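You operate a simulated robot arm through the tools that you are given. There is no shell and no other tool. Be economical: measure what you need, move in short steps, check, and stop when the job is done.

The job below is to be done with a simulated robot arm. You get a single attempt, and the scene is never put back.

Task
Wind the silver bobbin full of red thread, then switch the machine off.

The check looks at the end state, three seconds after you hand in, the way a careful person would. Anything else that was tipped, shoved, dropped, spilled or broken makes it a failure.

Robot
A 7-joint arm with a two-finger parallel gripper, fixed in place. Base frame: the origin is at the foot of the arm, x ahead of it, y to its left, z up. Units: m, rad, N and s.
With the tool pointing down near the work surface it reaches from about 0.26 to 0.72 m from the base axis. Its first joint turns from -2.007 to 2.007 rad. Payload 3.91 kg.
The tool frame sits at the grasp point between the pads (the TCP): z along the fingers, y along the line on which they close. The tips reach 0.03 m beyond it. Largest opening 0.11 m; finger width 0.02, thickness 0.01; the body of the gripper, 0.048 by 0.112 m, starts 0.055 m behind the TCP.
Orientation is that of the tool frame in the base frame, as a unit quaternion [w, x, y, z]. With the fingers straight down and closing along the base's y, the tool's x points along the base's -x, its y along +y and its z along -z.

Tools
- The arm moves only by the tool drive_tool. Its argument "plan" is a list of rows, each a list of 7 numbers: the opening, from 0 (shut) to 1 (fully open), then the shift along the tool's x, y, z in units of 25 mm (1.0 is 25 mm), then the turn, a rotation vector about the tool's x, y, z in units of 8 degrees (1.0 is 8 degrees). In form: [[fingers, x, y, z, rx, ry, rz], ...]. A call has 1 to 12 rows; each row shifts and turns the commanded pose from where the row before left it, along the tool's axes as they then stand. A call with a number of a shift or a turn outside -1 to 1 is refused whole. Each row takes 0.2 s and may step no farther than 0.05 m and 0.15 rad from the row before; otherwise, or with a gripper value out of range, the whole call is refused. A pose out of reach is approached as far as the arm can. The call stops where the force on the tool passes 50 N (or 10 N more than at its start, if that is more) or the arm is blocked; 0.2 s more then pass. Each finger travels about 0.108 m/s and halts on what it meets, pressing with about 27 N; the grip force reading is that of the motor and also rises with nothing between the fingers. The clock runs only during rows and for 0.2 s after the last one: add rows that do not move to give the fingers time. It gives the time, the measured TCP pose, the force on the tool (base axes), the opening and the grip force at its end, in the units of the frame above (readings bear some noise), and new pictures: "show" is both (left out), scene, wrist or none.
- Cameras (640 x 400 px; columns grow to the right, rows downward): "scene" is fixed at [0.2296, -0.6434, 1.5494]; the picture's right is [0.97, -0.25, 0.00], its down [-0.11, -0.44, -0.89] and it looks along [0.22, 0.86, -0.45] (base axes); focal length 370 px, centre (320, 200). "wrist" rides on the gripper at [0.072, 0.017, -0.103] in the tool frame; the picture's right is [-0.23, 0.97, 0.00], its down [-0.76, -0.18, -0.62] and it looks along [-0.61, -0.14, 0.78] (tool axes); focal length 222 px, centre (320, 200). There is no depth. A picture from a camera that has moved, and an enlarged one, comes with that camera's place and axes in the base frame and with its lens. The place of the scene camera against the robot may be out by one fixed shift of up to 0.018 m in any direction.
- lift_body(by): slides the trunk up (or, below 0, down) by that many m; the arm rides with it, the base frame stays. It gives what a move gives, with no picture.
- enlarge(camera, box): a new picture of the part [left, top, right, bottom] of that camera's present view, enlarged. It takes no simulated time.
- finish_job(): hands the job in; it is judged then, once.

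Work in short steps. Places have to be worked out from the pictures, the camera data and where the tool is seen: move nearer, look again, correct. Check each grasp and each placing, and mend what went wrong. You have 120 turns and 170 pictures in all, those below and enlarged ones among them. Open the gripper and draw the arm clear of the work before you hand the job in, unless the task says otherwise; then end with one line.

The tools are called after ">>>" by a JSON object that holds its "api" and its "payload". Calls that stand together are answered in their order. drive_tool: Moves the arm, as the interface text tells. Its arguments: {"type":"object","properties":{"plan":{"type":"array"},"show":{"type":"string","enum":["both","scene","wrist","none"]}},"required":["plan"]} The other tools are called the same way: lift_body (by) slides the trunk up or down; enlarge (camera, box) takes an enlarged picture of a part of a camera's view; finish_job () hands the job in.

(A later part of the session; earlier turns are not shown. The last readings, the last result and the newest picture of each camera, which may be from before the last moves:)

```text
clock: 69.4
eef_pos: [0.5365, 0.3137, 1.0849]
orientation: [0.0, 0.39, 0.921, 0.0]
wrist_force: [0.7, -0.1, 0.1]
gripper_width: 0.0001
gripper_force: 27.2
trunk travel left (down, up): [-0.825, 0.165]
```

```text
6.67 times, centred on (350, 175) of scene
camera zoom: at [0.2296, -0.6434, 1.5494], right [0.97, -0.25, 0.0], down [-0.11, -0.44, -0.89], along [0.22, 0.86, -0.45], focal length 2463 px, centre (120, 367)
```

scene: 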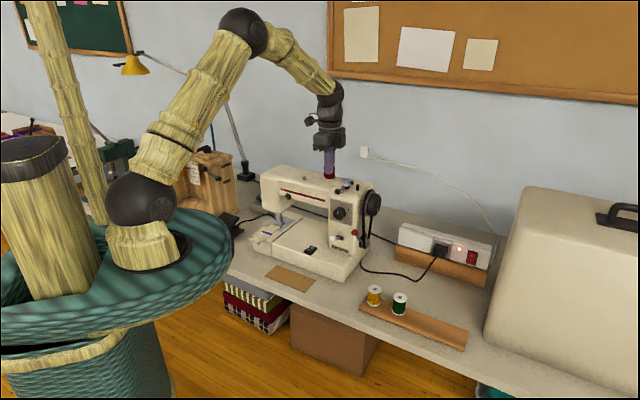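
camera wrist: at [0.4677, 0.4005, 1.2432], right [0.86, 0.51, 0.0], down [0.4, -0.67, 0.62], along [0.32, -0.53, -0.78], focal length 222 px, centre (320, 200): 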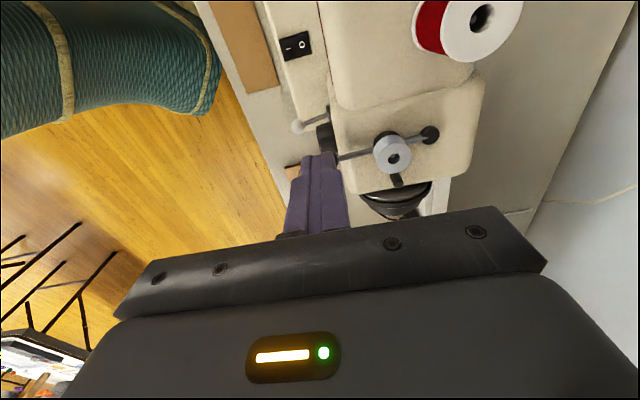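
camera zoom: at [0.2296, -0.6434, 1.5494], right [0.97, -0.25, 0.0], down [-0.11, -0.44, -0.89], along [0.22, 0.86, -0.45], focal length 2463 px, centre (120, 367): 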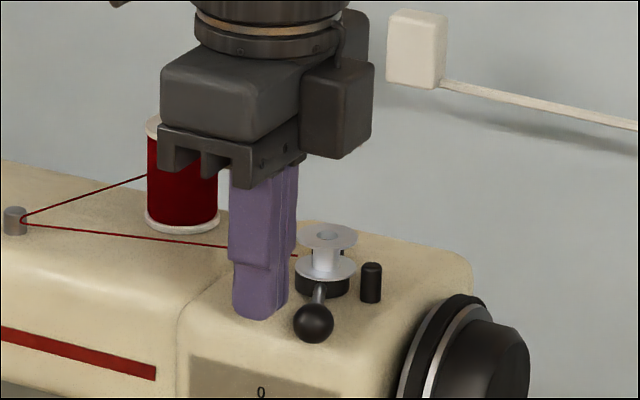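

The winder engaged and thread now runs spool–stud–bobbin. I raise the tool straight up and look at everything.

>>> {"api": "drive_tool", "payload": {"plan": [[0, 0, 0, -0.6, 0, 0, 0], [0, 0, 0, -1, 0, 0, 0], [0, 0, 0, -1, 0, 0, 0], [0, 0, 0, -1, 0, 0, 0], [0, 0, 0, -1, 0, 0, 0], [0, 0, 0, -1, 0, 0, 0]], "show": "scene"}}

>>> {"api": "enlarge", "payload": {"camera": "scene", "box": [315, 145, 385, 205]}}

>>> {"api": "enlarge", "payload": {"camera": "scene", "box": [240, 195, 320, 260]}}

>>> {"api": "enlarge", "payload": {"camera": "scene", "box": [330, 215, 390, 255]}}

```text
clock: 70.8
eef_pos: [0.5328, 0.3128, 1.2253]
orientation: [0.0, 0.39, 0.921, 0.0]
wrist_force: [-0.1, -0.8, 0.2]
gripper_width: 0.0
gripper_force: 26.8
trunk travel left (down, up): [-0.825, 0.165]
```

scene: 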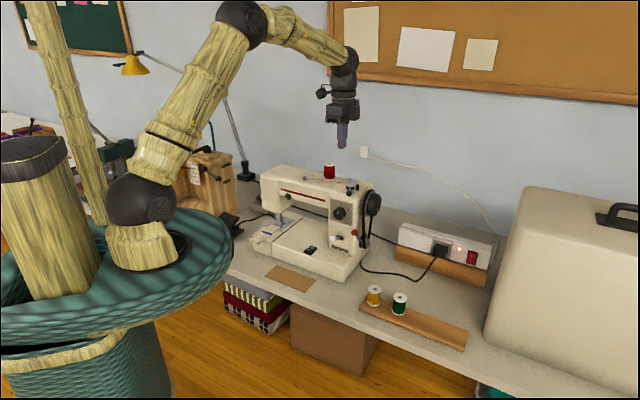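

```text
6.67 times, centred on (350, 175) of scene
camera zoom: at [0.2296, -0.6434, 1.5494], right [0.97, -0.25, 0.0], down [-0.11, -0.44, -0.89], along [0.22, 0.86, -0.45], focal length 2463 px, centre (120, 367)
```

zoom: 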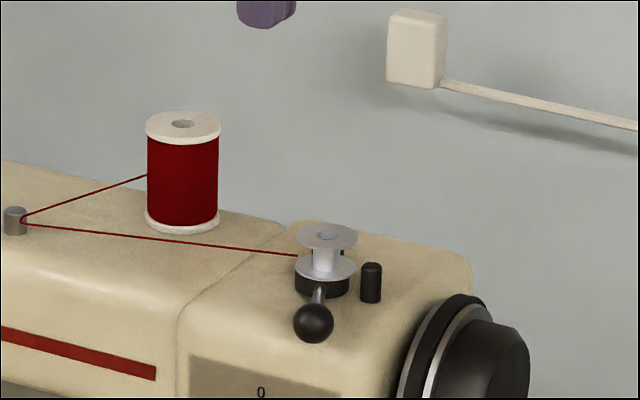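

```text
6.15 times, centred on (280, 228) of scene
camera zoom: at [0.2296, -0.6434, 1.5494], right [0.97, -0.25, 0.0], down [-0.11, -0.44, -0.89], along [0.22, 0.86, -0.45], focal length 2274 px, centre (566, 31)
```

zoom: 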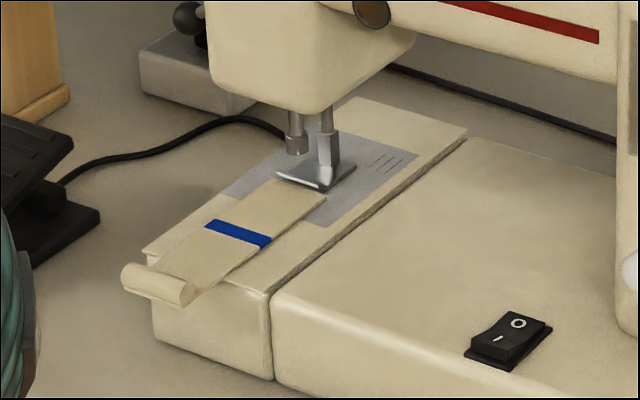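

```text
10.00 times, centred on (360, 235) of scene
camera zoom: at [0.2296, -0.6434, 1.5494], right [0.97, -0.25, 0.0], down [-0.11, -0.44, -0.89], along [0.22, 0.86, -0.45], focal length 3695 px, centre (-80, -150)
```

zoom: 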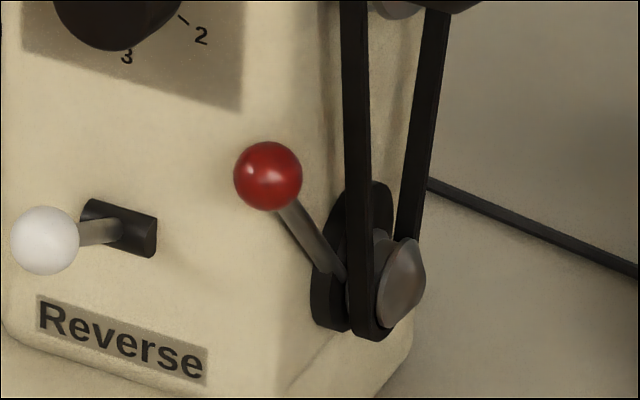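

A pedal-like block sits at the left with a cord from the machine. Look closer at it and at the switch.

>>> {"api": "enlarge", "payload": {"camera": "scene", "box": [205, 200, 285, 260]}}

>>> {"api": "enlarge", "payload": {"camera": "scene", "box": [350, 180, 390, 250]}}

>>> {"api": "enlarge", "payload": {"camera": "scene", "box": [140, 130, 280, 240]}}

```text
6.67 times, centred on (245, 230) of scene
camera zoom: at [0.2296, -0.6434, 1.5494], right [0.97, -0.25, 0.0], down [-0.11, -0.44, -0.89], along [0.22, 0.86, -0.45], focal length 2463 px, centre (820, 0)
```

zoom: 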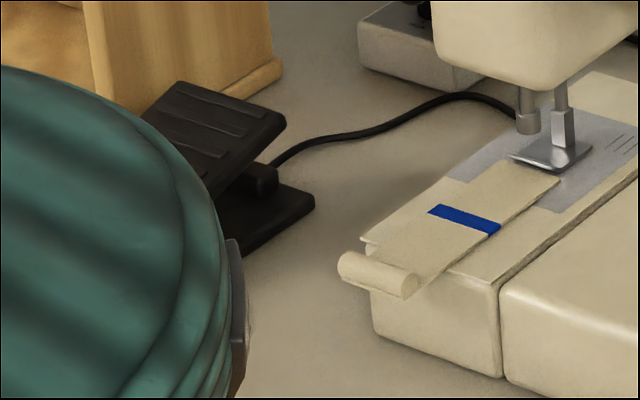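

```text
5.71 times, centred on (370, 215) of scene
camera zoom: at [0.2296, -0.6434, 1.5494], right [0.97, -0.25, 0.0], down [-0.11, -0.44, -0.89], along [0.22, 0.86, -0.45], focal length 2111 px, centre (34, 114)
```

zoom: 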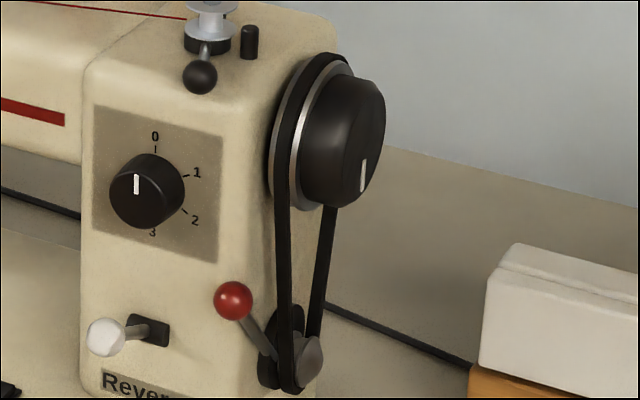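

```text
3.64 times, centred on (210, 185) of scene
camera zoom: at [0.2296, -0.6434, 1.5494], right [0.97, -0.25, 0.0], down [-0.11, -0.44, -0.89], along [0.22, 0.86, -0.45], focal length 1344 px, centre (720, 254)
```

zoom: 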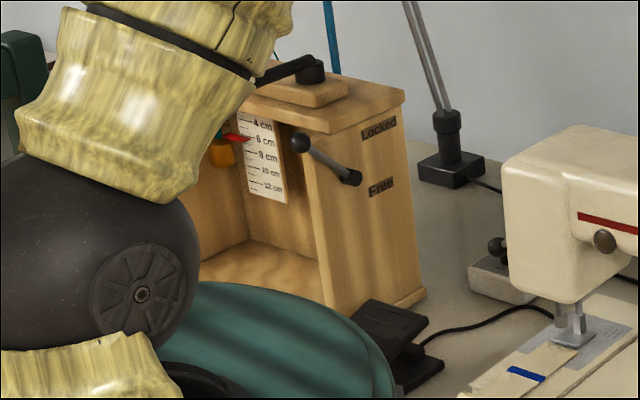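

There is a foot pedal on the table with a raised tread. Plan: press the rocker's "I" end (front end, near (0.4415, 0.3495, 0.835)), then see whether the pedal is needed. First go to a clear place and rotate so the hand is parallel with the machine.

>>> {"api": "drive_tool", "payload": {"plan": [[0, 0.31, -0.95, 0, 0, 0, 0], [0, 0.31, -0.95, 0, 0, 0, 0], [0, 0.31, -0.95, 0, 0, 0, 0], [0, 0.31, -0.95, 0, 0, 0, 0], [0, 0.31, -0.95, 0, 0, 0, 0], [0, 0.31, -0.95, 0, 0, 0, 0], [0, 0, 0, 0, 0, 0, -0.95], [0, 0, 0, 0, 0, 0, -0.95], [0, 0, 0, 0, 0, 0, -0.95], [0, 0, 0, 0, 0, 0, -0.95], [0, 0, 0, 0, 0, 0, -0.95], [0, 0, 0, 0, 0, 0, -0.95]], "show": "none"}}

>>> {"api": "drive_tool", "payload": {"plan": [[0, 0, 0, 0, 0, 0, -0.95], [0, 0, 0, 0, 0, 0, -0.95], [0, 0, 0, 0, 0, 0, -0.95], [0, 0, 0, 0, 0, 0, -0.95], [0, 0, 0, 0, 0, 0, -0.95], [0, 0, 0, 0, 0, 0, -0.7], [0, 0, 0, 0, -0.8, 0, 0], [0, 0, 0, 0, -0.8, 0, 0], [0, 0, 0, 0, 0, 0, 0]]}}

```text
clock: 73.4
eef_pos: [0.4005, 0.2488, 1.2254]
orientation: [0.0, 0.001, 1.0, 0.001]
wrist_force: [0.1, -0.7, 0.3]
gripper_width: 0.0003
gripper_force: 27.1
trunk travel left (down, up): [-0.825, 0.165]
```

```text
clock: 75.4
eef_pos: [0.401, 0.2476, 1.2253]
orientation: [-0.041, -0.366, 0.924, 0.104]
wrist_force: [0.0, 0.4, -0.1]
gripper_width: 0.0
gripper_force: 26.8
trunk travel left (down, up): [-0.825, 0.165]
camera wrist: at [0.3525, 0.1927, 1.3297], right [-0.49, 0.85, 0.22], down [0.77, 0.29, 0.57], along [0.42, 0.44, -0.79], focal length 222 px, centre (320, 200)
```

scene: 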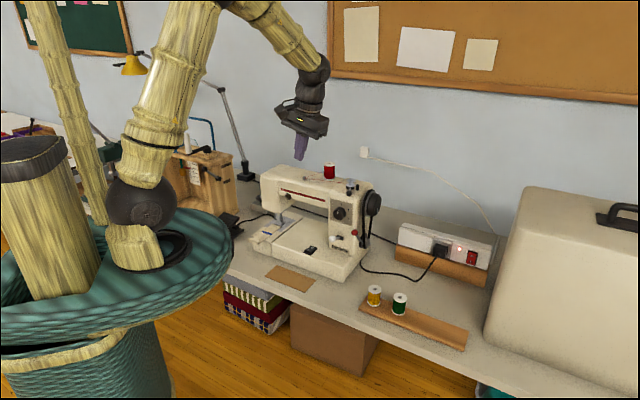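
wrist: 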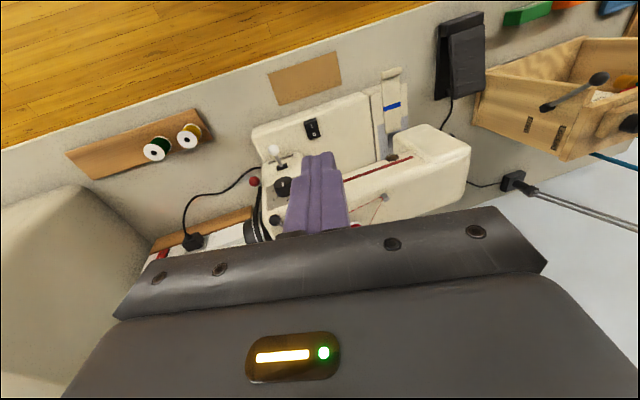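

I tilted about the wrong axis; undo it, and tilt about tool y instead so the fingers point forward-down.

>>> {"api": "drive_tool", "payload": {"plan": [[0, 0, 0, 0, 0.8, 0, 0], [0, 0, 0, 0, 0.8, 0, 0], [0, 0, 0, 0, 0, -0.8, 0], [0, 0, 0, 0, 0, -0.8, 0], [0, 0, 0, 0, 0, -0.8, 0], [0, 0, 0, 0, 0, -0.8, 0], [0, 0, 0, 0, 0, 0, 0]]}}

>>> {"api": "enlarge", "payload": {"camera": "wrist", "box": [240, 40, 480, 220]}}

```text
clock: 77.0
eef_pos: [0.3999, 0.248, 1.2253]
orientation: [0.206, -0.36, 0.906, 0.083]
wrist_force: [0.4, -1.0, 0.3]
gripper_width: 0.0001
gripper_force: 27.4
trunk travel left (down, up): [-0.825, 0.165]
camera wrist: at [0.309, 0.1837, 1.2867], right [-0.52, 0.85, 0.1], down [0.42, 0.16, 0.89], along [0.74, 0.5, -0.44], focal length 222 px, centre (320, 200)
```

scene: 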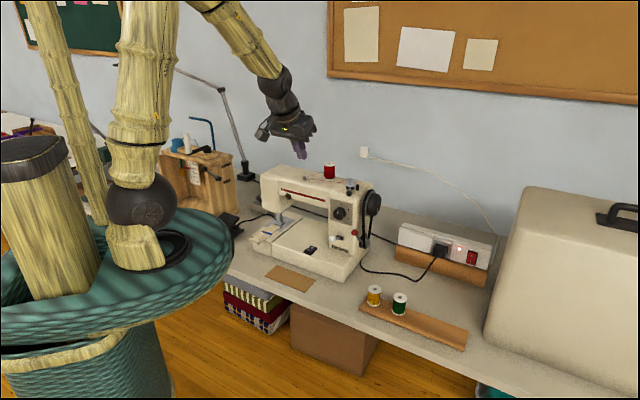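
wrist: 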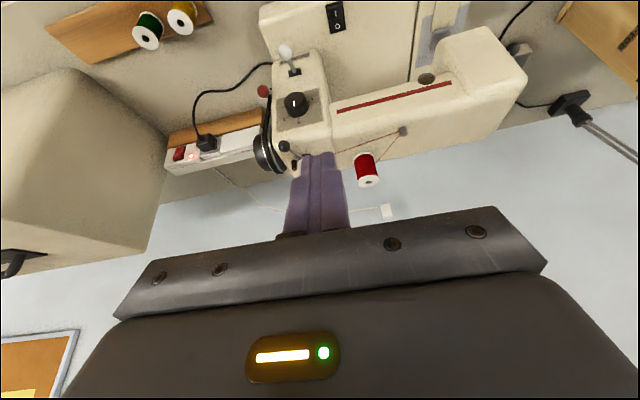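

```text
2.22 times, centred on (360, 130) of wrist
camera zoom: at [0.309, 0.1837, 1.2867], right [-0.52, 0.85, 0.1], down [0.42, 0.16, 0.89], along [0.74, 0.5, -0.44], focal length 494 px, centre (231, 356)
```

zoom: 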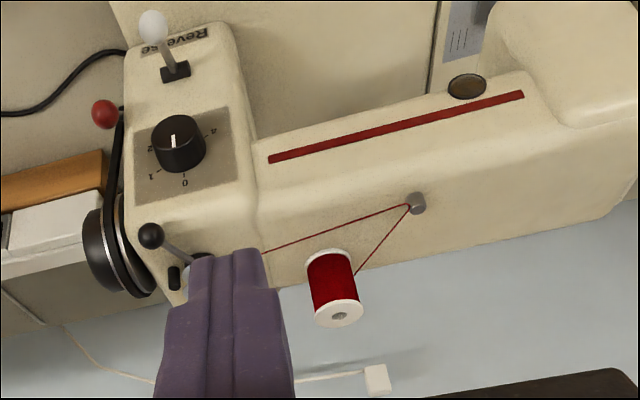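

Tilt is right. Descend along a line toward the rocker's front (I) end, stopping above it.

>>> {"api": "drive_tool", "payload": {"plan": [[0, 0.18, 0.14, 1, 0, 0, 0], [0, 0.18, 0.14, 1, 0, 0, 0], [0, 0.18, 0.14, 1, 0, 0, 0], [0, 0.18, 0.14, 1, 0, 0, 0], [0, 0.18, 0.14, 1, 0, 0, 0], [0, 0.18, 0.14, 1, 0, 0, 0], [0, 0.18, 0.14, 1, 0, 0, 0], [0, 0.18, 0.14, 1, 0, 0, 0], [0, 0.18, 0.14, 1, 0, 0, 0], [0, 0.18, 0.14, 1, 0, 0, 0], [0, 0, 0, 0, 0, 0, 0]]}}

>>> {"api": "enlarge", "payload": {"camera": "wrist", "box": [240, 40, 400, 200]}}

>>> {"api": "enlarge", "payload": {"camera": "scene", "box": [270, 200, 350, 270]}}

```text
clock: 79.4
eef_pos: [0.4245, 0.3195, 0.9796]
orientation: [0.206, -0.36, 0.906, 0.082]
wrist_force: [0.2, -0.6, 0.1]
gripper_width: 0.0001
gripper_force: 27.4
trunk travel left (down, up): [-0.825, 0.165]
camera wrist: at [0.3348, 0.255, 1.0413], right [-0.52, 0.85, 0.1], down [0.43, 0.16, 0.89], along [0.74, 0.5, -0.44], focal length 222 px, centre (320, 200)
```

scene: 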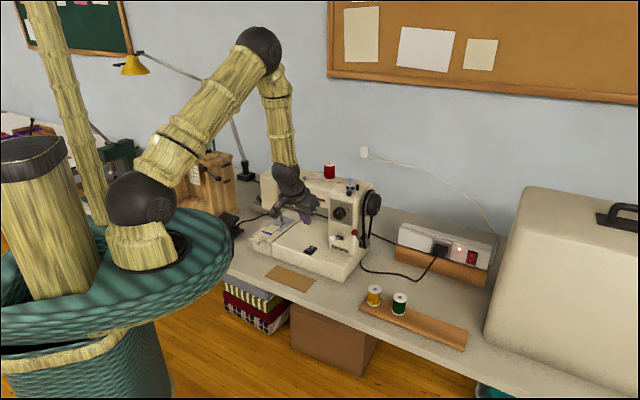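
wrist: 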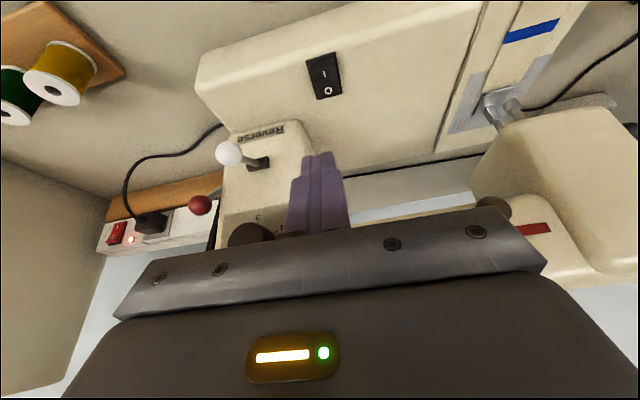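

```text
2.50 times, centred on (320, 120) of wrist
camera zoom: at [0.3348, 0.255, 1.0413], right [-0.52, 0.85, 0.1], down [0.43, 0.16, 0.89], along [0.74, 0.5, -0.44], focal length 555 px, centre (320, 400)
```

zoom: 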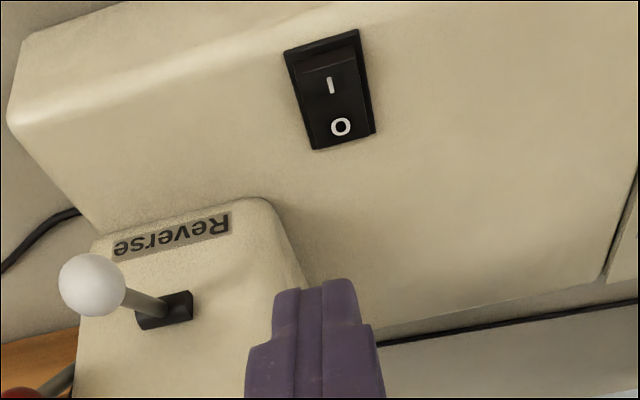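

```text
5.71 times, centred on (310, 235) of scene
camera zoom: at [0.2296, -0.6434, 1.5494], right [0.97, -0.25, 0.0], down [-0.11, -0.44, -0.89], along [0.22, 0.86, -0.45], focal length 2111 px, centre (377, 0)
```

zoom: 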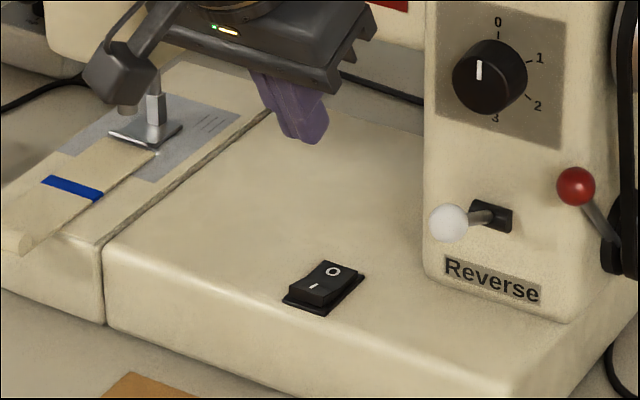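

The rocker's I end is raised (off). I label at (0.439, 0.346), O label at (0.452, 0.359), z≈0.84. Move the closed tip to just above the I end.

>>> {"api": "drive_tool", "payload": {"plan": [[0, 0.214, 0.088, 0.88, 0, 0, 0], [0, 0.214, 0.088, 0.88, 0, 0, 0], [0, 0.214, 0.088, 0.88, 0, 0, 0], [0, 0.214, 0.088, 0.88, 0, 0, 0], [0, 0, 0, 0, 0, 0, 0]], "show": "none"}}

>>> {"api": "enlarge", "payload": {"camera": "wrist", "box": [240, 40, 400, 200]}}

>>> {"api": "enlarge", "payload": {"camera": "scene", "box": [270, 200, 350, 270]}}

```text
clock: 80.6
eef_pos: [0.4332, 0.3411, 0.8902]
orientation: [0.206, -0.36, 0.906, 0.082]
wrist_force: [0.1, -0.4, -0.2]
gripper_width: 0.0
gripper_force: 27.0
trunk travel left (down, up): [-0.825, 0.165]
```

```text
2.50 times, centred on (320, 120) of wrist
camera zoom: at [0.3418, 0.2769, 0.9519], right [-0.52, 0.85, 0.1], down [0.43, 0.16, 0.89], along [0.74, 0.5, -0.44], focal length 555 px, centre (320, 400)
```

zoom: 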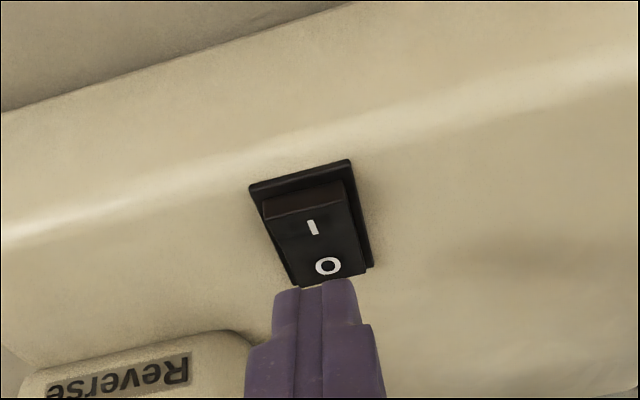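

```text
5.71 times, centred on (310, 235) of scene
camera zoom: at [0.2296, -0.6434, 1.5494], right [0.97, -0.25, 0.0], down [-0.11, -0.44, -0.89], along [0.22, 0.86, -0.45], focal length 2111 px, centre (377, 0)
```

zoom: 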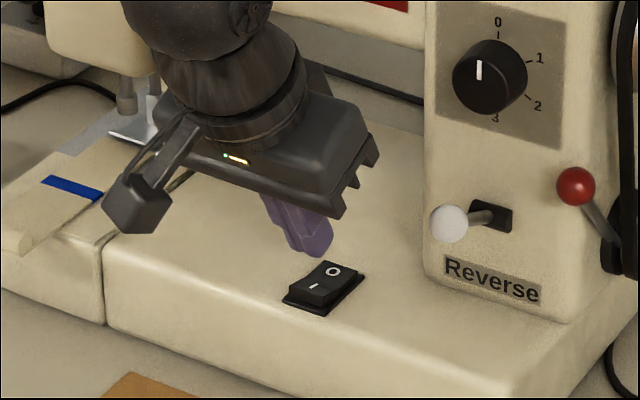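

The tip's lowest edge is at (0.436, 0.344), right over the I end. Press straight down ~2 cm in small rows.

>>> {"api": "drive_tool", "payload": {"plan": [[0, 0.2, 0, 0.32, 0, 0, 0], [0, 0.09, 0, 0.18, 0, 0, 0], [0, 0.09, 0, 0.18, 0, 0, 0], [0, 0, 0, 0, 0, 0, 0]], "show": "none"}}

>>> {"api": "enlarge", "payload": {"camera": "scene", "box": [270, 200, 350, 270]}}

```text
clock: 81.6
eef_pos: [0.4316, 0.3398, 0.8716]
orientation: [0.206, -0.359, 0.907, 0.082]
wrist_force: [0.1, 0.2, -0.3]
gripper_width: 0.0001
gripper_force: 26.8
trunk travel left (down, up): [-0.825, 0.165]
```

```text
5.71 times, centred on (310, 235) of scene
camera zoom: at [0.2296, -0.6434, 1.5494], right [0.97, -0.25, 0.0], down [-0.11, -0.44, -0.89], along [0.22, 0.86, -0.45], focal length 2111 px, centre (377, 0)
```

zoom: 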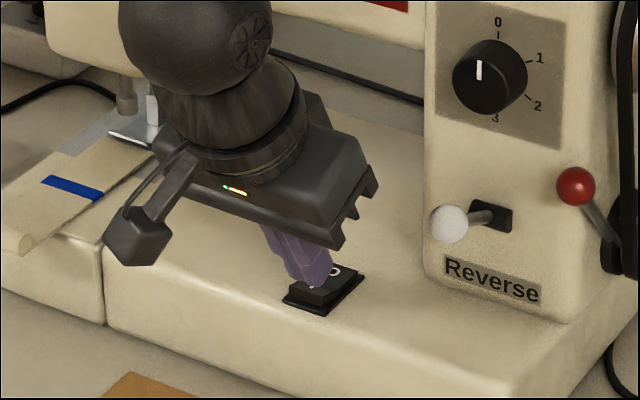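

No contact force yet; continue in 3 mm rows.

>>> {"api": "drive_tool", "payload": {"plan": [[0, 0.06, 0, 0.11, 0, 0, 0], [0, 0.06, 0, 0.11, 0, 0, 0], [0, 0, 0, 0, 0, 0, 0]], "show": "none"}}

>>> {"api": "enlarge", "payload": {"camera": "scene", "box": [270, 200, 350, 270]}}

>>> {"api": "enlarge", "payload": {"camera": "wrist", "box": [260, 80, 380, 200]}}

```text
clock: 82.4
eef_pos: [0.4312, 0.3384, 0.864]
orientation: [0.206, -0.36, 0.906, 0.082]
wrist_force: [-0.9, -0.5, 0.6]
gripper_width: 0.0
gripper_force: 27.2
trunk travel left (down, up): [-0.825, 0.165]
```

```text
5.71 times, centred on (310, 235) of scene
camera zoom: at [0.2296, -0.6434, 1.5494], right [0.97, -0.25, 0.0], down [-0.11, -0.44, -0.89], along [0.22, 0.86, -0.45], focal length 2111 px, centre (377, 0)
```

zoom: 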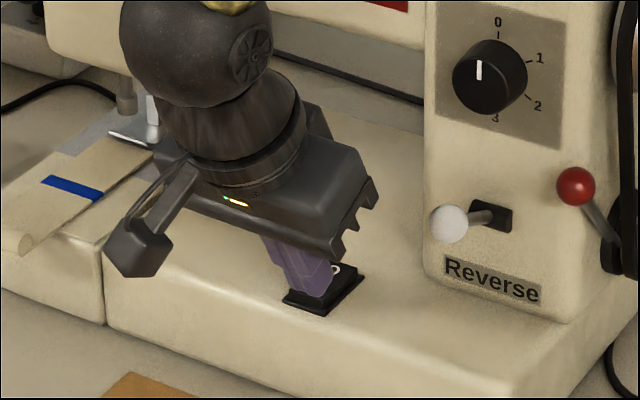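

```text
3.33 times, centred on (320, 140) of wrist
camera zoom: at [0.3408, 0.2745, 0.9266], right [-0.52, 0.85, 0.1], down [0.43, 0.16, 0.89], along [0.74, 0.5, -0.44], focal length 740 px, centre (320, 400)
```

zoom: 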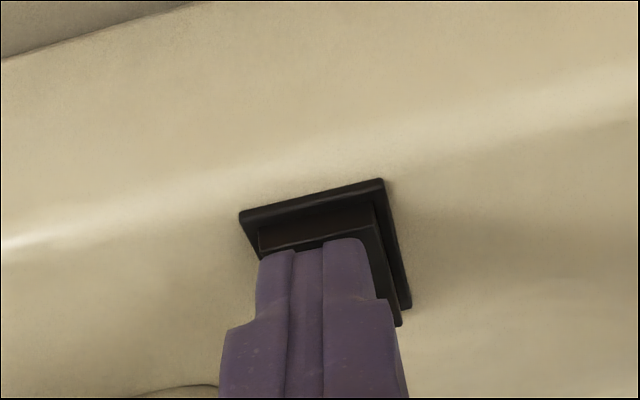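

Contact is beginning; press further.

>>> {"api": "drive_tool", "payload": {"plan": [[0, 0.06, 0, 0.11, 0, 0, 0], [0, 0.06, 0, 0.11, 0, 0, 0], [0, 0, 0, 0, 0, 0, 0]], "show": "none"}}

>>> {"api": "enlarge", "payload": {"camera": "scene", "box": [270, 200, 350, 270]}}

>>> {"api": "enlarge", "payload": {"camera": "wrist", "box": [260, 80, 380, 200]}}

```text
clock: 83.2
eef_pos: [0.4325, 0.3375, 0.8628]
orientation: [0.209, -0.36, 0.906, 0.083]
wrist_force: [-3.5, -4.2, 30.8]
gripper_width: 0.0002
gripper_force: 27.0
trunk travel left (down, up): [-0.825, 0.165]
```

```text
5.71 times, centred on (310, 235) of scene
camera zoom: at [0.2296, -0.6434, 1.5494], right [0.97, -0.25, 0.0], down [-0.11, -0.44, -0.89], along [0.22, 0.86, -0.45], focal length 2111 px, centre (377, 0)
```

zoom: 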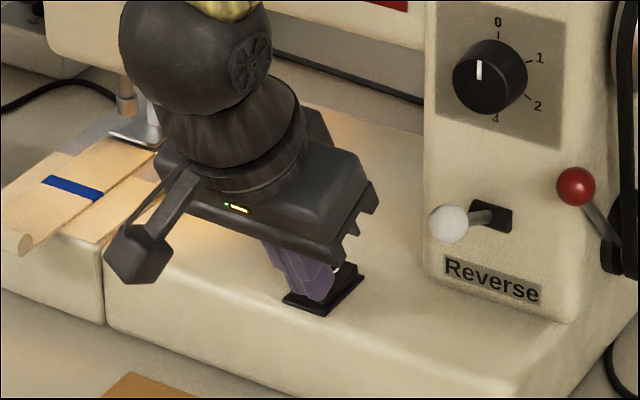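

```text
3.33 times, centred on (320, 140) of wrist
camera zoom: at [0.3408, 0.2739, 0.923], right [-0.52, 0.85, 0.1], down [0.42, 0.15, 0.89], along [0.74, 0.51, -0.44], focal length 740 px, centre (320, 400)
```

zoom: 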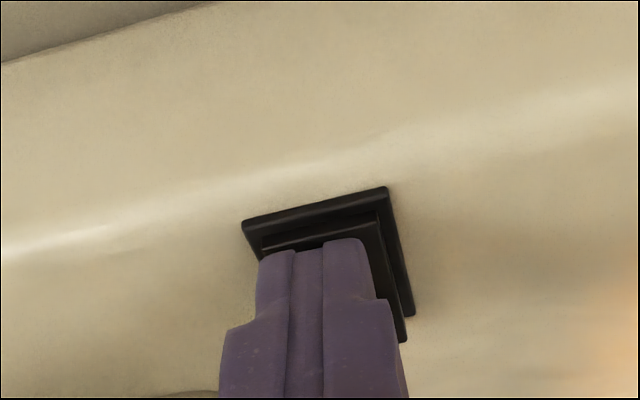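

The machine's lamp came on — it is switched on. Back off upward and see whether the winder runs by itself.

>>> {"api": "drive_tool", "payload": {"plan": [[0, 0, 0, -0.6, 0, 0, 0], [0, 0, 0, -1, 0, 0, 0], [0, 0, 0, -1, 0, 0, 0], [0, 0, 0, -1, 0, 0, 0]], "show": "scene"}}

>>> {"api": "enlarge", "payload": {"camera": "scene", "box": [310, 155, 390, 255]}}

>>> {"api": "enlarge", "payload": {"camera": "scene", "box": [270, 200, 350, 270]}}

```text
clock: 84.2
eef_pos: [0.4029, 0.3121, 0.9398]
orientation: [0.206, -0.359, 0.906, 0.081]
wrist_force: [-0.6, 0.9, -0.1]
gripper_width: 0.0
gripper_force: 27.2
trunk travel left (down, up): [-0.825, 0.165]
```

scene: 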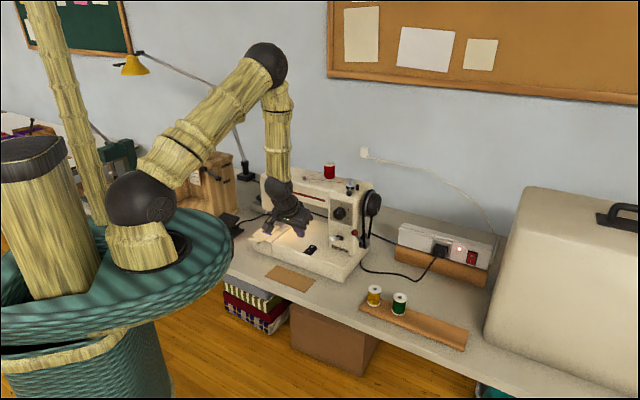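

```text
4.00 times, centred on (350, 205) of scene
camera zoom: at [0.2296, -0.6434, 1.5494], right [0.97, -0.25, 0.0], down [-0.11, -0.44, -0.89], along [0.22, 0.86, -0.45], focal length 1478 px, centre (200, 180)
```

zoom: 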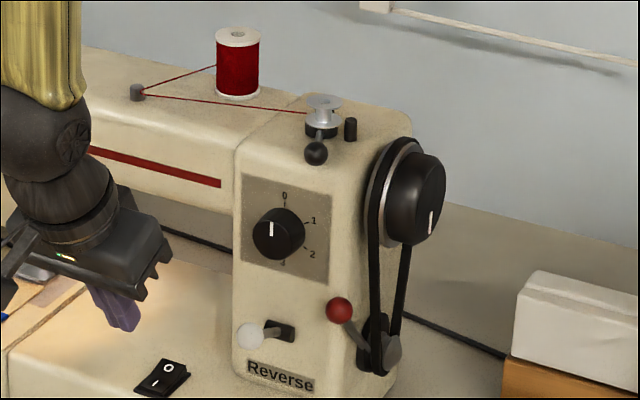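

```text
5.71 times, centred on (310, 235) of scene
camera zoom: at [0.2296, -0.6434, 1.5494], right [0.97, -0.25, 0.0], down [-0.11, -0.44, -0.89], along [0.22, 0.86, -0.45], focal length 2111 px, centre (377, 0)
```

zoom: 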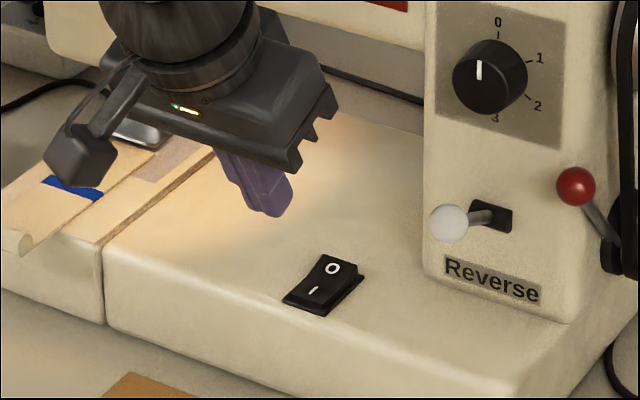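

On, but the winder isn't turning, so the pedal is needed. Retreat up, untilt, and go look at the pedal (roughly (0.17, 0.62)).

>>> {"api": "drive_tool", "payload": {"plan": [[0, 0, 0, -1, 0, 0, 0], [0, 0, 0, -1, 0, 0, 0], [0, 0, 0, -1, 0, 0, 0], [0, 0, 0, -1, 0, 0, 0], [0, 0, 0, -1, 0, 0, 0], [0, 0, 0, -1, 0, 0, 0], [0, 0, 0, -1, 0, 0, 0], [0, 0, 0, -1, 0, 0, 0], [0, 0, 0, 0, 0, 0.8, 0], [0, 0, 0, 0, 0, 0.8, 0], [0, 0, 0, 0, 0, 0.8, 0], [0, 0, 0, 0, 0, 0.8, 0]], "show": "none"}}

>>> {"api": "drive_tool", "payload": {"plan": [[0, 0, 0.5, -1, 0, 0, 0], [0, 0, 1, -1, 0, 0, 0], [0, 0, 1, 0, 0, 0, 0], [0, 0, 1, 0, 0, 0, 0], [0, 0, 1, 0, 0, 0, 0], [0, 0, 1, 0, 0, 0, 0], [0, 0, 1, 0, 0, 0, 0], [0, 0, 1, 0, 0, 0, 0], [0, 0, 0.5, 0, 0, 0, 0], [0, 0, 0, 0, 0, 0, 0]]}}

```text
clock: 86.8
eef_pos: [0.3419, 0.2521, 1.1212]
orientation: [0.0, -0.369, 0.929, 0.0]
wrist_force: [-0.3, -0.3, -0.5]
gripper_width: 0.0001
gripper_force: 27.1
trunk travel left (down, up): [-0.825, 0.165]
```

```text
clock: 89.0
eef_pos: [0.2021, 0.3997, 1.1715]
orientation: [0.001, -0.369, 0.929, 0.0]
wrist_force: [0.0, 0.2, -0.2]
gripper_width: 0.0002
gripper_force: 27.1
trunk travel left (down, up): [-0.825, 0.165]
camera wrist: at [0.138, 0.3607, 1.2754], right [-0.5, 0.86, 0.0], down [0.68, 0.39, 0.62], along [0.54, 0.31, -0.78], focal length 222 px, centre (320, 200)
```

scene: 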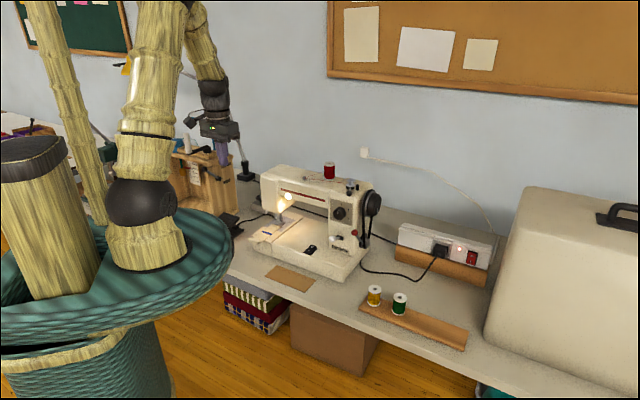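
wrist: 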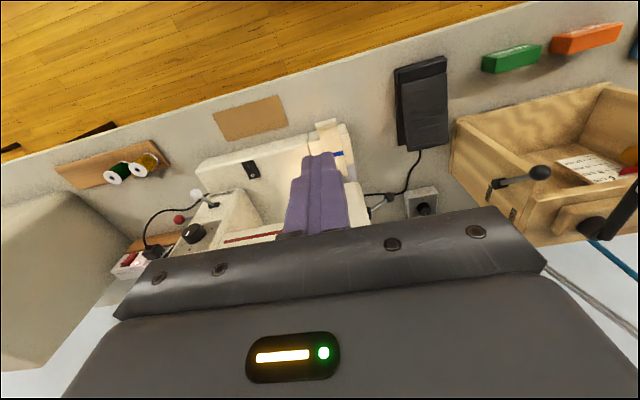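

Pedal visible; zoom for its shape.

>>> {"api": "enlarge", "payload": {"camera": "wrist", "box": [370, 30, 490, 180]}}

>>> {"api": "enlarge", "payload": {"camera": "scene", "box": [205, 200, 265, 250]}}

```text
2.67 times, centred on (430, 105) of wrist
camera zoom: at [0.138, 0.3607, 1.2754], right [-0.5, 0.86, 0.0], down [0.68, 0.39, 0.62], along [0.54, 0.31, -0.78], focal length 592 px, centre (27, 453)
```

zoom: 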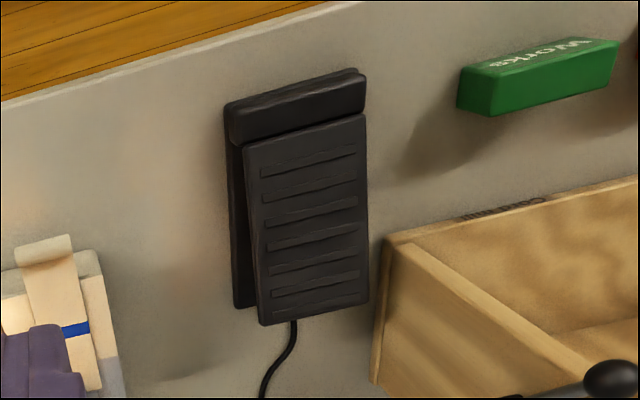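

```text
8.00 times, centred on (235, 225) of scene
camera zoom: at [0.2296, -0.6434, 1.5494], right [0.97, -0.25, 0.0], down [-0.11, -0.44, -0.89], along [0.22, 0.86, -0.45], focal length 2956 px, centre (1000, 0)
```

zoom: 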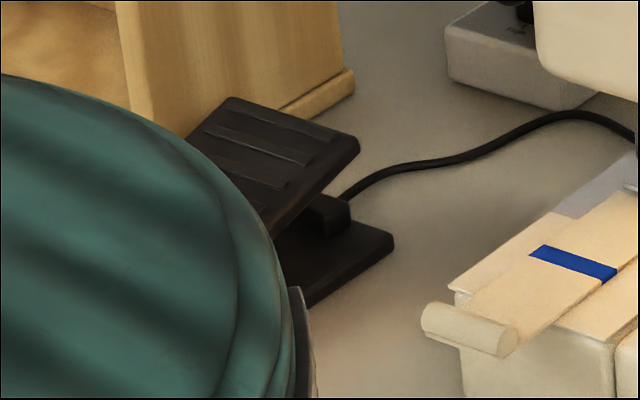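

Pedal: hinge at the front, raised toe at the far end, toe edge about (0.203, 0.660, 0.84). A lever ball on the crate is near (0.125, 0.664, 1.04), so I tilt the hand 15° away from the crate and go above the toe.

>>> {"api": "drive_tool", "payload": {"plan": [[0, 0, 0, 0, -0.94, 0, 0], [0, 0, 0, 0, -0.94, 0, 0], [0, -0.81, 0.83, 0.22, 0, 0, 0], [0, -0.81, 0.83, 0.22, 0, 0, 0], [0, -0.81, 0.83, 0.22, 0, 0, 0], [0, -0.81, 0.83, 0.22, 0, 0, 0], [0, -0.81, 0.83, 0.22, 0, 0, 0], [0, -0.81, 0.83, 0.22, 0, 0, 0], [0, -0.81, 0.83, 0.22, 0, 0, 0], [0, 0, 0, 0, 0, 0, 0]]}}

>>> {"api": "enlarge", "payload": {"camera": "wrist", "box": [220, 20, 460, 220]}}

```text
clock: 91.2
eef_pos: [0.201, 0.6033, 1.1735]
orientation: [-0.049, -0.366, 0.921, 0.121]
wrist_force: [-0.2, -0.5, -0.2]
gripper_width: 0.0
gripper_force: 27.1
trunk travel left (down, up): [-0.825, 0.165]
camera wrist: at [0.1561, 0.5457, 1.2773], right [-0.48, 0.84, 0.25], down [0.78, 0.28, 0.56], along [0.4, 0.46, -0.79], focal length 222 px, centre (320, 200)
```

scene: 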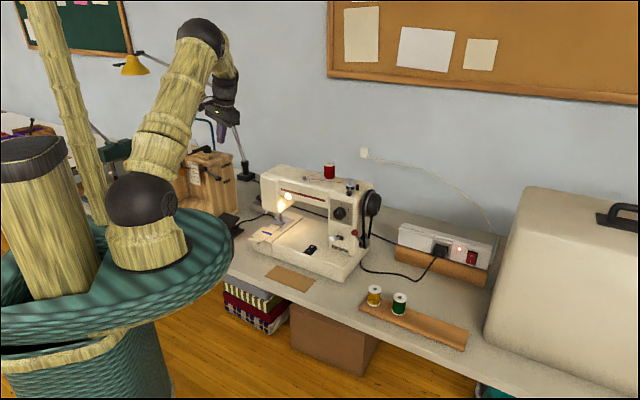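
wrist: 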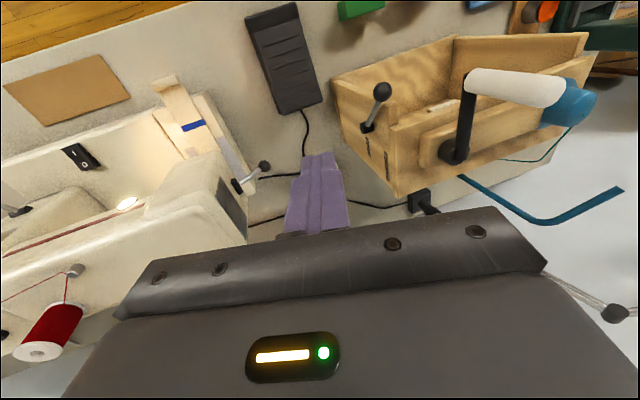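

```text
2.00 times, centred on (340, 120) of wrist
camera zoom: at [0.1561, 0.5457, 1.2773], right [-0.48, 0.84, 0.25], down [0.78, 0.28, 0.56], along [0.4, 0.46, -0.79], focal length 444 px, centre (280, 360)
```

zoom: 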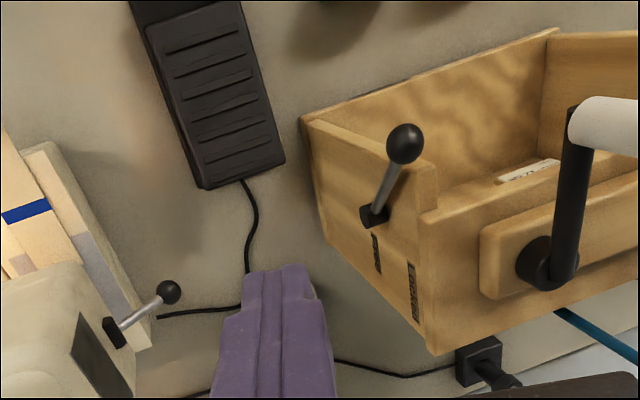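

Toe edge confirmed at (0.202, 0.662). Descend to hover above the tread near (0.193, 0.645).

>>> {"api": "drive_tool", "payload": {"plan": [[0, -0.082, -0.158, 0.98, 0, 0, 0], [0, -0.082, -0.158, 0.98, 0, 0, 0], [0, -0.082, -0.158, 0.98, 0, 0, 0], [0, -0.082, -0.158, 0.98, 0, 0, 0], [0, -0.082, -0.158, 0.98, 0, 0, 0], [0, -0.082, -0.158, 0.98, 0, 0, 0], [0, -0.082, -0.158, 0.98, 0, 0, 0], [0, -0.082, -0.158, 0.98, 0, 0, 0], [0, -0.082, -0.158, 0.98, 0, 0, 0], [0, -0.082, -0.158, 0.98, 0, 0, 0], [0, 0, 0, 0, 0, 0, 0]]}}

>>> {"api": "enlarge", "payload": {"camera": "scene", "box": [170, 150, 290, 250]}}

```text
clock: 93.6
eef_pos: [0.2022, 0.6383, 0.9229]
orientation: [-0.048, -0.366, 0.921, 0.122]
wrist_force: [0.3, 0.2, -1.0]
gripper_width: 0.0
gripper_force: 26.9
trunk travel left (down, up): [-0.825, 0.165]
camera wrist: at [0.1576, 0.5801, 1.028], right [-0.48, 0.84, 0.25], down [0.78, 0.28, 0.56], along [0.4, 0.46, -0.79], focal length 222 px, centre (320, 200)
```

scene: 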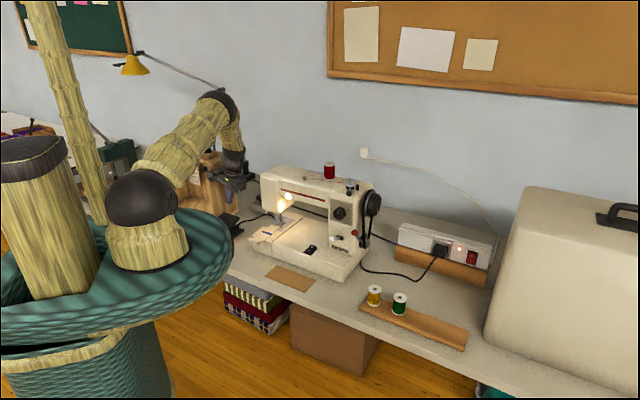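
wrist: 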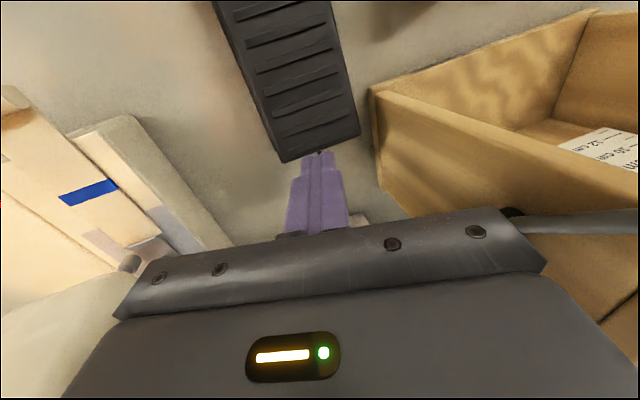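

```text
4.00 times, centred on (230, 200) of scene
camera zoom: at [0.2296, -0.6434, 1.5494], right [0.97, -0.25, 0.0], down [-0.11, -0.44, -0.89], along [0.22, 0.86, -0.45], focal length 1478 px, centre (680, 200)
```

zoom: 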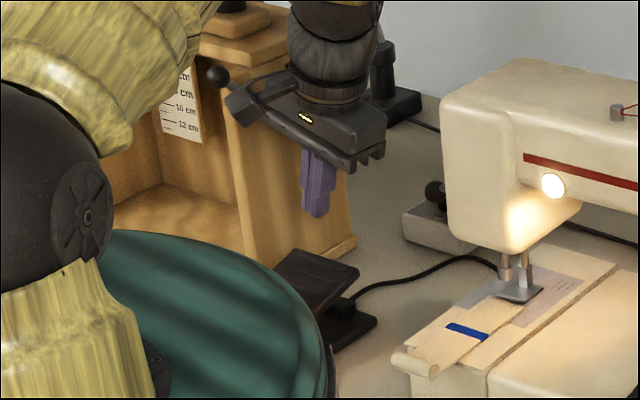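

Tip is ~2 cm inside the toe edge and clear of the crate lever. Descend to the tread and begin pressing gently.

>>> {"api": "drive_tool", "payload": {"plan": [[0, 0, -0.2, 0.77, 0, 0, 0], [0, 0, -0.2, 0.77, 0, 0, 0], [0, 0, -0.1, 0.386, 0, 0, 0], [0, 0, -0.05, 0.19, 0, 0, 0], [0, 0, -0.05, 0.19, 0, 0, 0], [0, 0, 0, 0, 0, 0, 0]], "show": "scene"}}

>>> {"api": "enlarge", "payload": {"camera": "scene", "box": [170, 150, 290, 250]}}

>>> {"api": "enlarge", "payload": {"camera": "scene", "box": [310, 150, 390, 250]}}

```text
clock: 95.0
eef_pos: [0.2017, 0.6378, 0.8656]
orientation: [-0.05, -0.367, 0.921, 0.121]
wrist_force: [0.0, 1.0, -0.2]
gripper_width: 0.0
gripper_force: 27.4
trunk travel left (down, up): [-0.825, 0.165]
```

scene: 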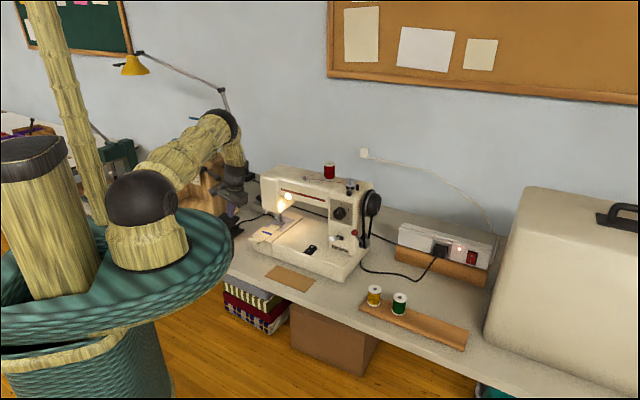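

```text
4.00 times, centred on (230, 200) of scene
camera zoom: at [0.2296, -0.6434, 1.5494], right [0.97, -0.25, 0.0], down [-0.11, -0.44, -0.89], along [0.22, 0.86, -0.45], focal length 1478 px, centre (680, 200)
```

zoom: 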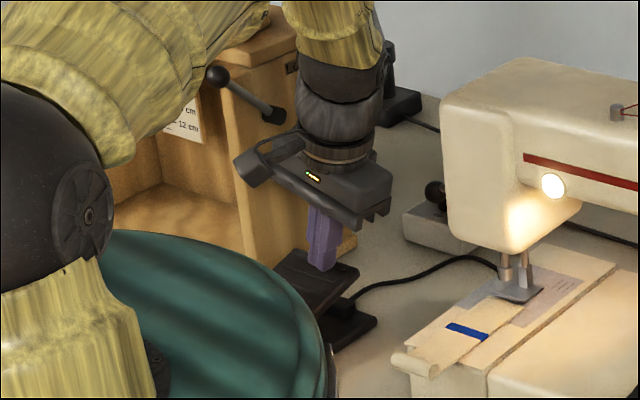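

```text
4.00 times, centred on (350, 200) of scene
camera zoom: at [0.2296, -0.6434, 1.5494], right [0.97, -0.25, 0.0], down [-0.11, -0.44, -0.89], along [0.22, 0.86, -0.45], focal length 1478 px, centre (200, 200)
```

zoom: 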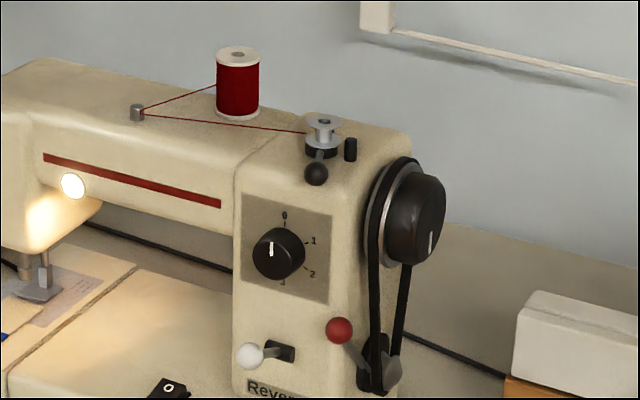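

Tip is just at the tread. Press down in 5 mm steps and check the winder.

>>> {"api": "drive_tool", "payload": {"plan": [[0, 0, -0.05, 0.19, 0, 0, 0], [0, 0, -0.05, 0.19, 0, 0, 0], [0, 0, 0, 0, 0, 0, 0]], "show": "none"}}

>>> {"api": "enlarge", "payload": {"camera": "scene", "box": [170, 150, 290, 250]}}

>>> {"api": "enlarge", "payload": {"camera": "scene", "box": [310, 150, 390, 250]}}

```text
clock: 95.8
eef_pos: [0.2021, 0.6404, 0.8571]
orientation: [-0.048, -0.365, 0.922, 0.122]
wrist_force: [1.8, 0.1, 2.9]
gripper_width: 0.0
gripper_force: 26.7
trunk travel left (down, up): [-0.825, 0.165]
```

```text
4.00 times, centred on (230, 200) of scene
camera zoom: at [0.2296, -0.6434, 1.5494], right [0.97, -0.25, 0.0], down [-0.11, -0.44, -0.89], along [0.22, 0.86, -0.45], focal length 1478 px, centre (680, 200)
```

zoom: 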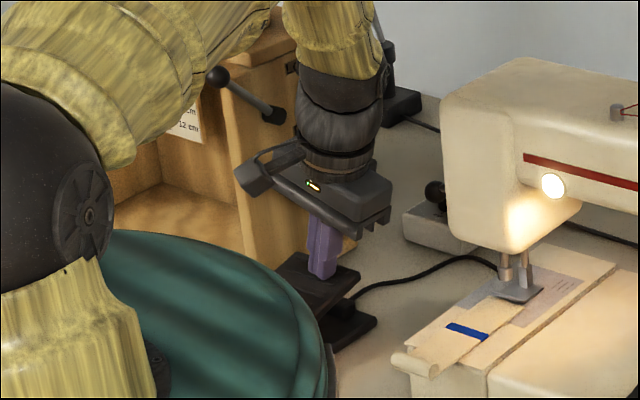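

```text
4.00 times, centred on (350, 200) of scene
camera zoom: at [0.2296, -0.6434, 1.5494], right [0.97, -0.25, 0.0], down [-0.11, -0.44, -0.89], along [0.22, 0.86, -0.45], focal length 1478 px, centre (200, 200)
```

zoom: 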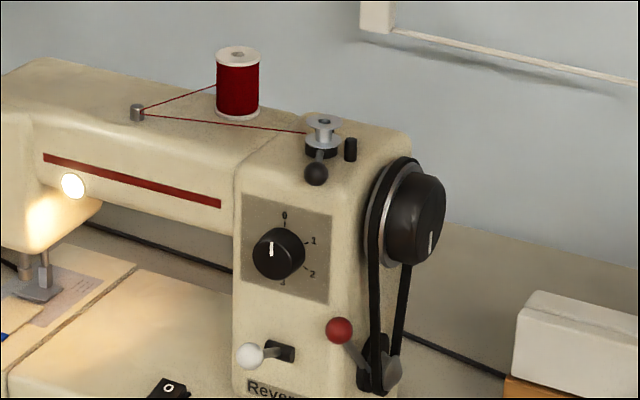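

Contact (3 N); the tread is going down. Press further 10 mm.

>>> {"api": "drive_tool", "payload": {"plan": [[0, 0, -0.05, 0.19, 0, 0, 0], [0, 0, -0.05, 0.19, 0, 0, 0], [0, 0, 0, 0, 0, 0, 0]], "show": "none"}}

>>> {"api": "enlarge", "payload": {"camera": "scene", "box": [310, 150, 390, 250]}}

```text
clock: 96.6
eef_pos: [0.201, 0.64, 0.8464]
orientation: [-0.049, -0.366, 0.921, 0.122]
wrist_force: [1.4, 2.7, 4.1]
gripper_width: 0.0001
gripper_force: 27.3
trunk travel left (down, up): [-0.825, 0.165]
```

```text
4.00 times, centred on (350, 200) of scene
camera zoom: at [0.2296, -0.6434, 1.5494], right [0.97, -0.25, 0.0], down [-0.11, -0.44, -0.89], along [0.22, 0.86, -0.45], focal length 1478 px, centre (200, 200)
```

zoom: 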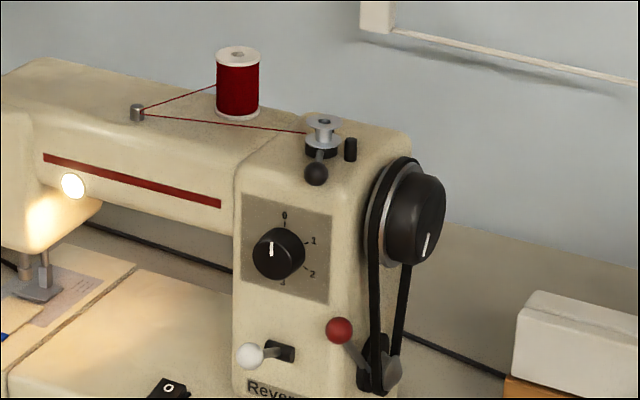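

The handwheel mark seems to have moved slightly. Hold and press 3 mm more, then compare.

>>> {"api": "drive_tool", "payload": {"plan": [[0, 0, -0.03, 0.12, 0, 0, 0], [0, 0, 0, 0, 0, 0, 0]], "show": "none"}}

>>> {"api": "enlarge", "payload": {"camera": "scene", "box": [310, 150, 390, 250]}}

>>> {"api": "enlarge", "payload": {"camera": "scene", "box": [240, 195, 300, 250]}}

```text
clock: 97.2
eef_pos: [0.2024, 0.6378, 0.8431]
orientation: [-0.048, -0.365, 0.922, 0.121]
wrist_force: [1.0, 3.6, 4.8]
gripper_width: 0.0
gripper_force: 27.3
trunk travel left (down, up): [-0.825, 0.165]
```

```text
4.00 times, centred on (350, 200) of scene
camera zoom: at [0.2296, -0.6434, 1.5494], right [0.97, -0.25, 0.0], down [-0.11, -0.44, -0.89], along [0.22, 0.86, -0.45], focal length 1478 px, centre (200, 200)
```

zoom: 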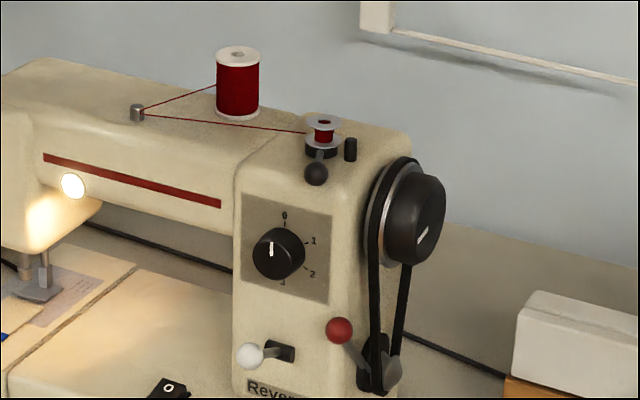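

```text
7.27 times, centred on (270, 222) of scene
camera zoom: at [0.2296, -0.6434, 1.5494], right [0.97, -0.25, 0.0], down [-0.11, -0.44, -0.89], along [0.22, 0.86, -0.45], focal length 2687 px, centre (684, 36)
```

zoom: 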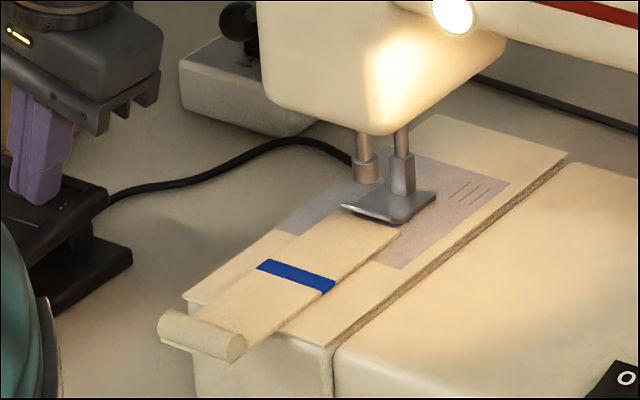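

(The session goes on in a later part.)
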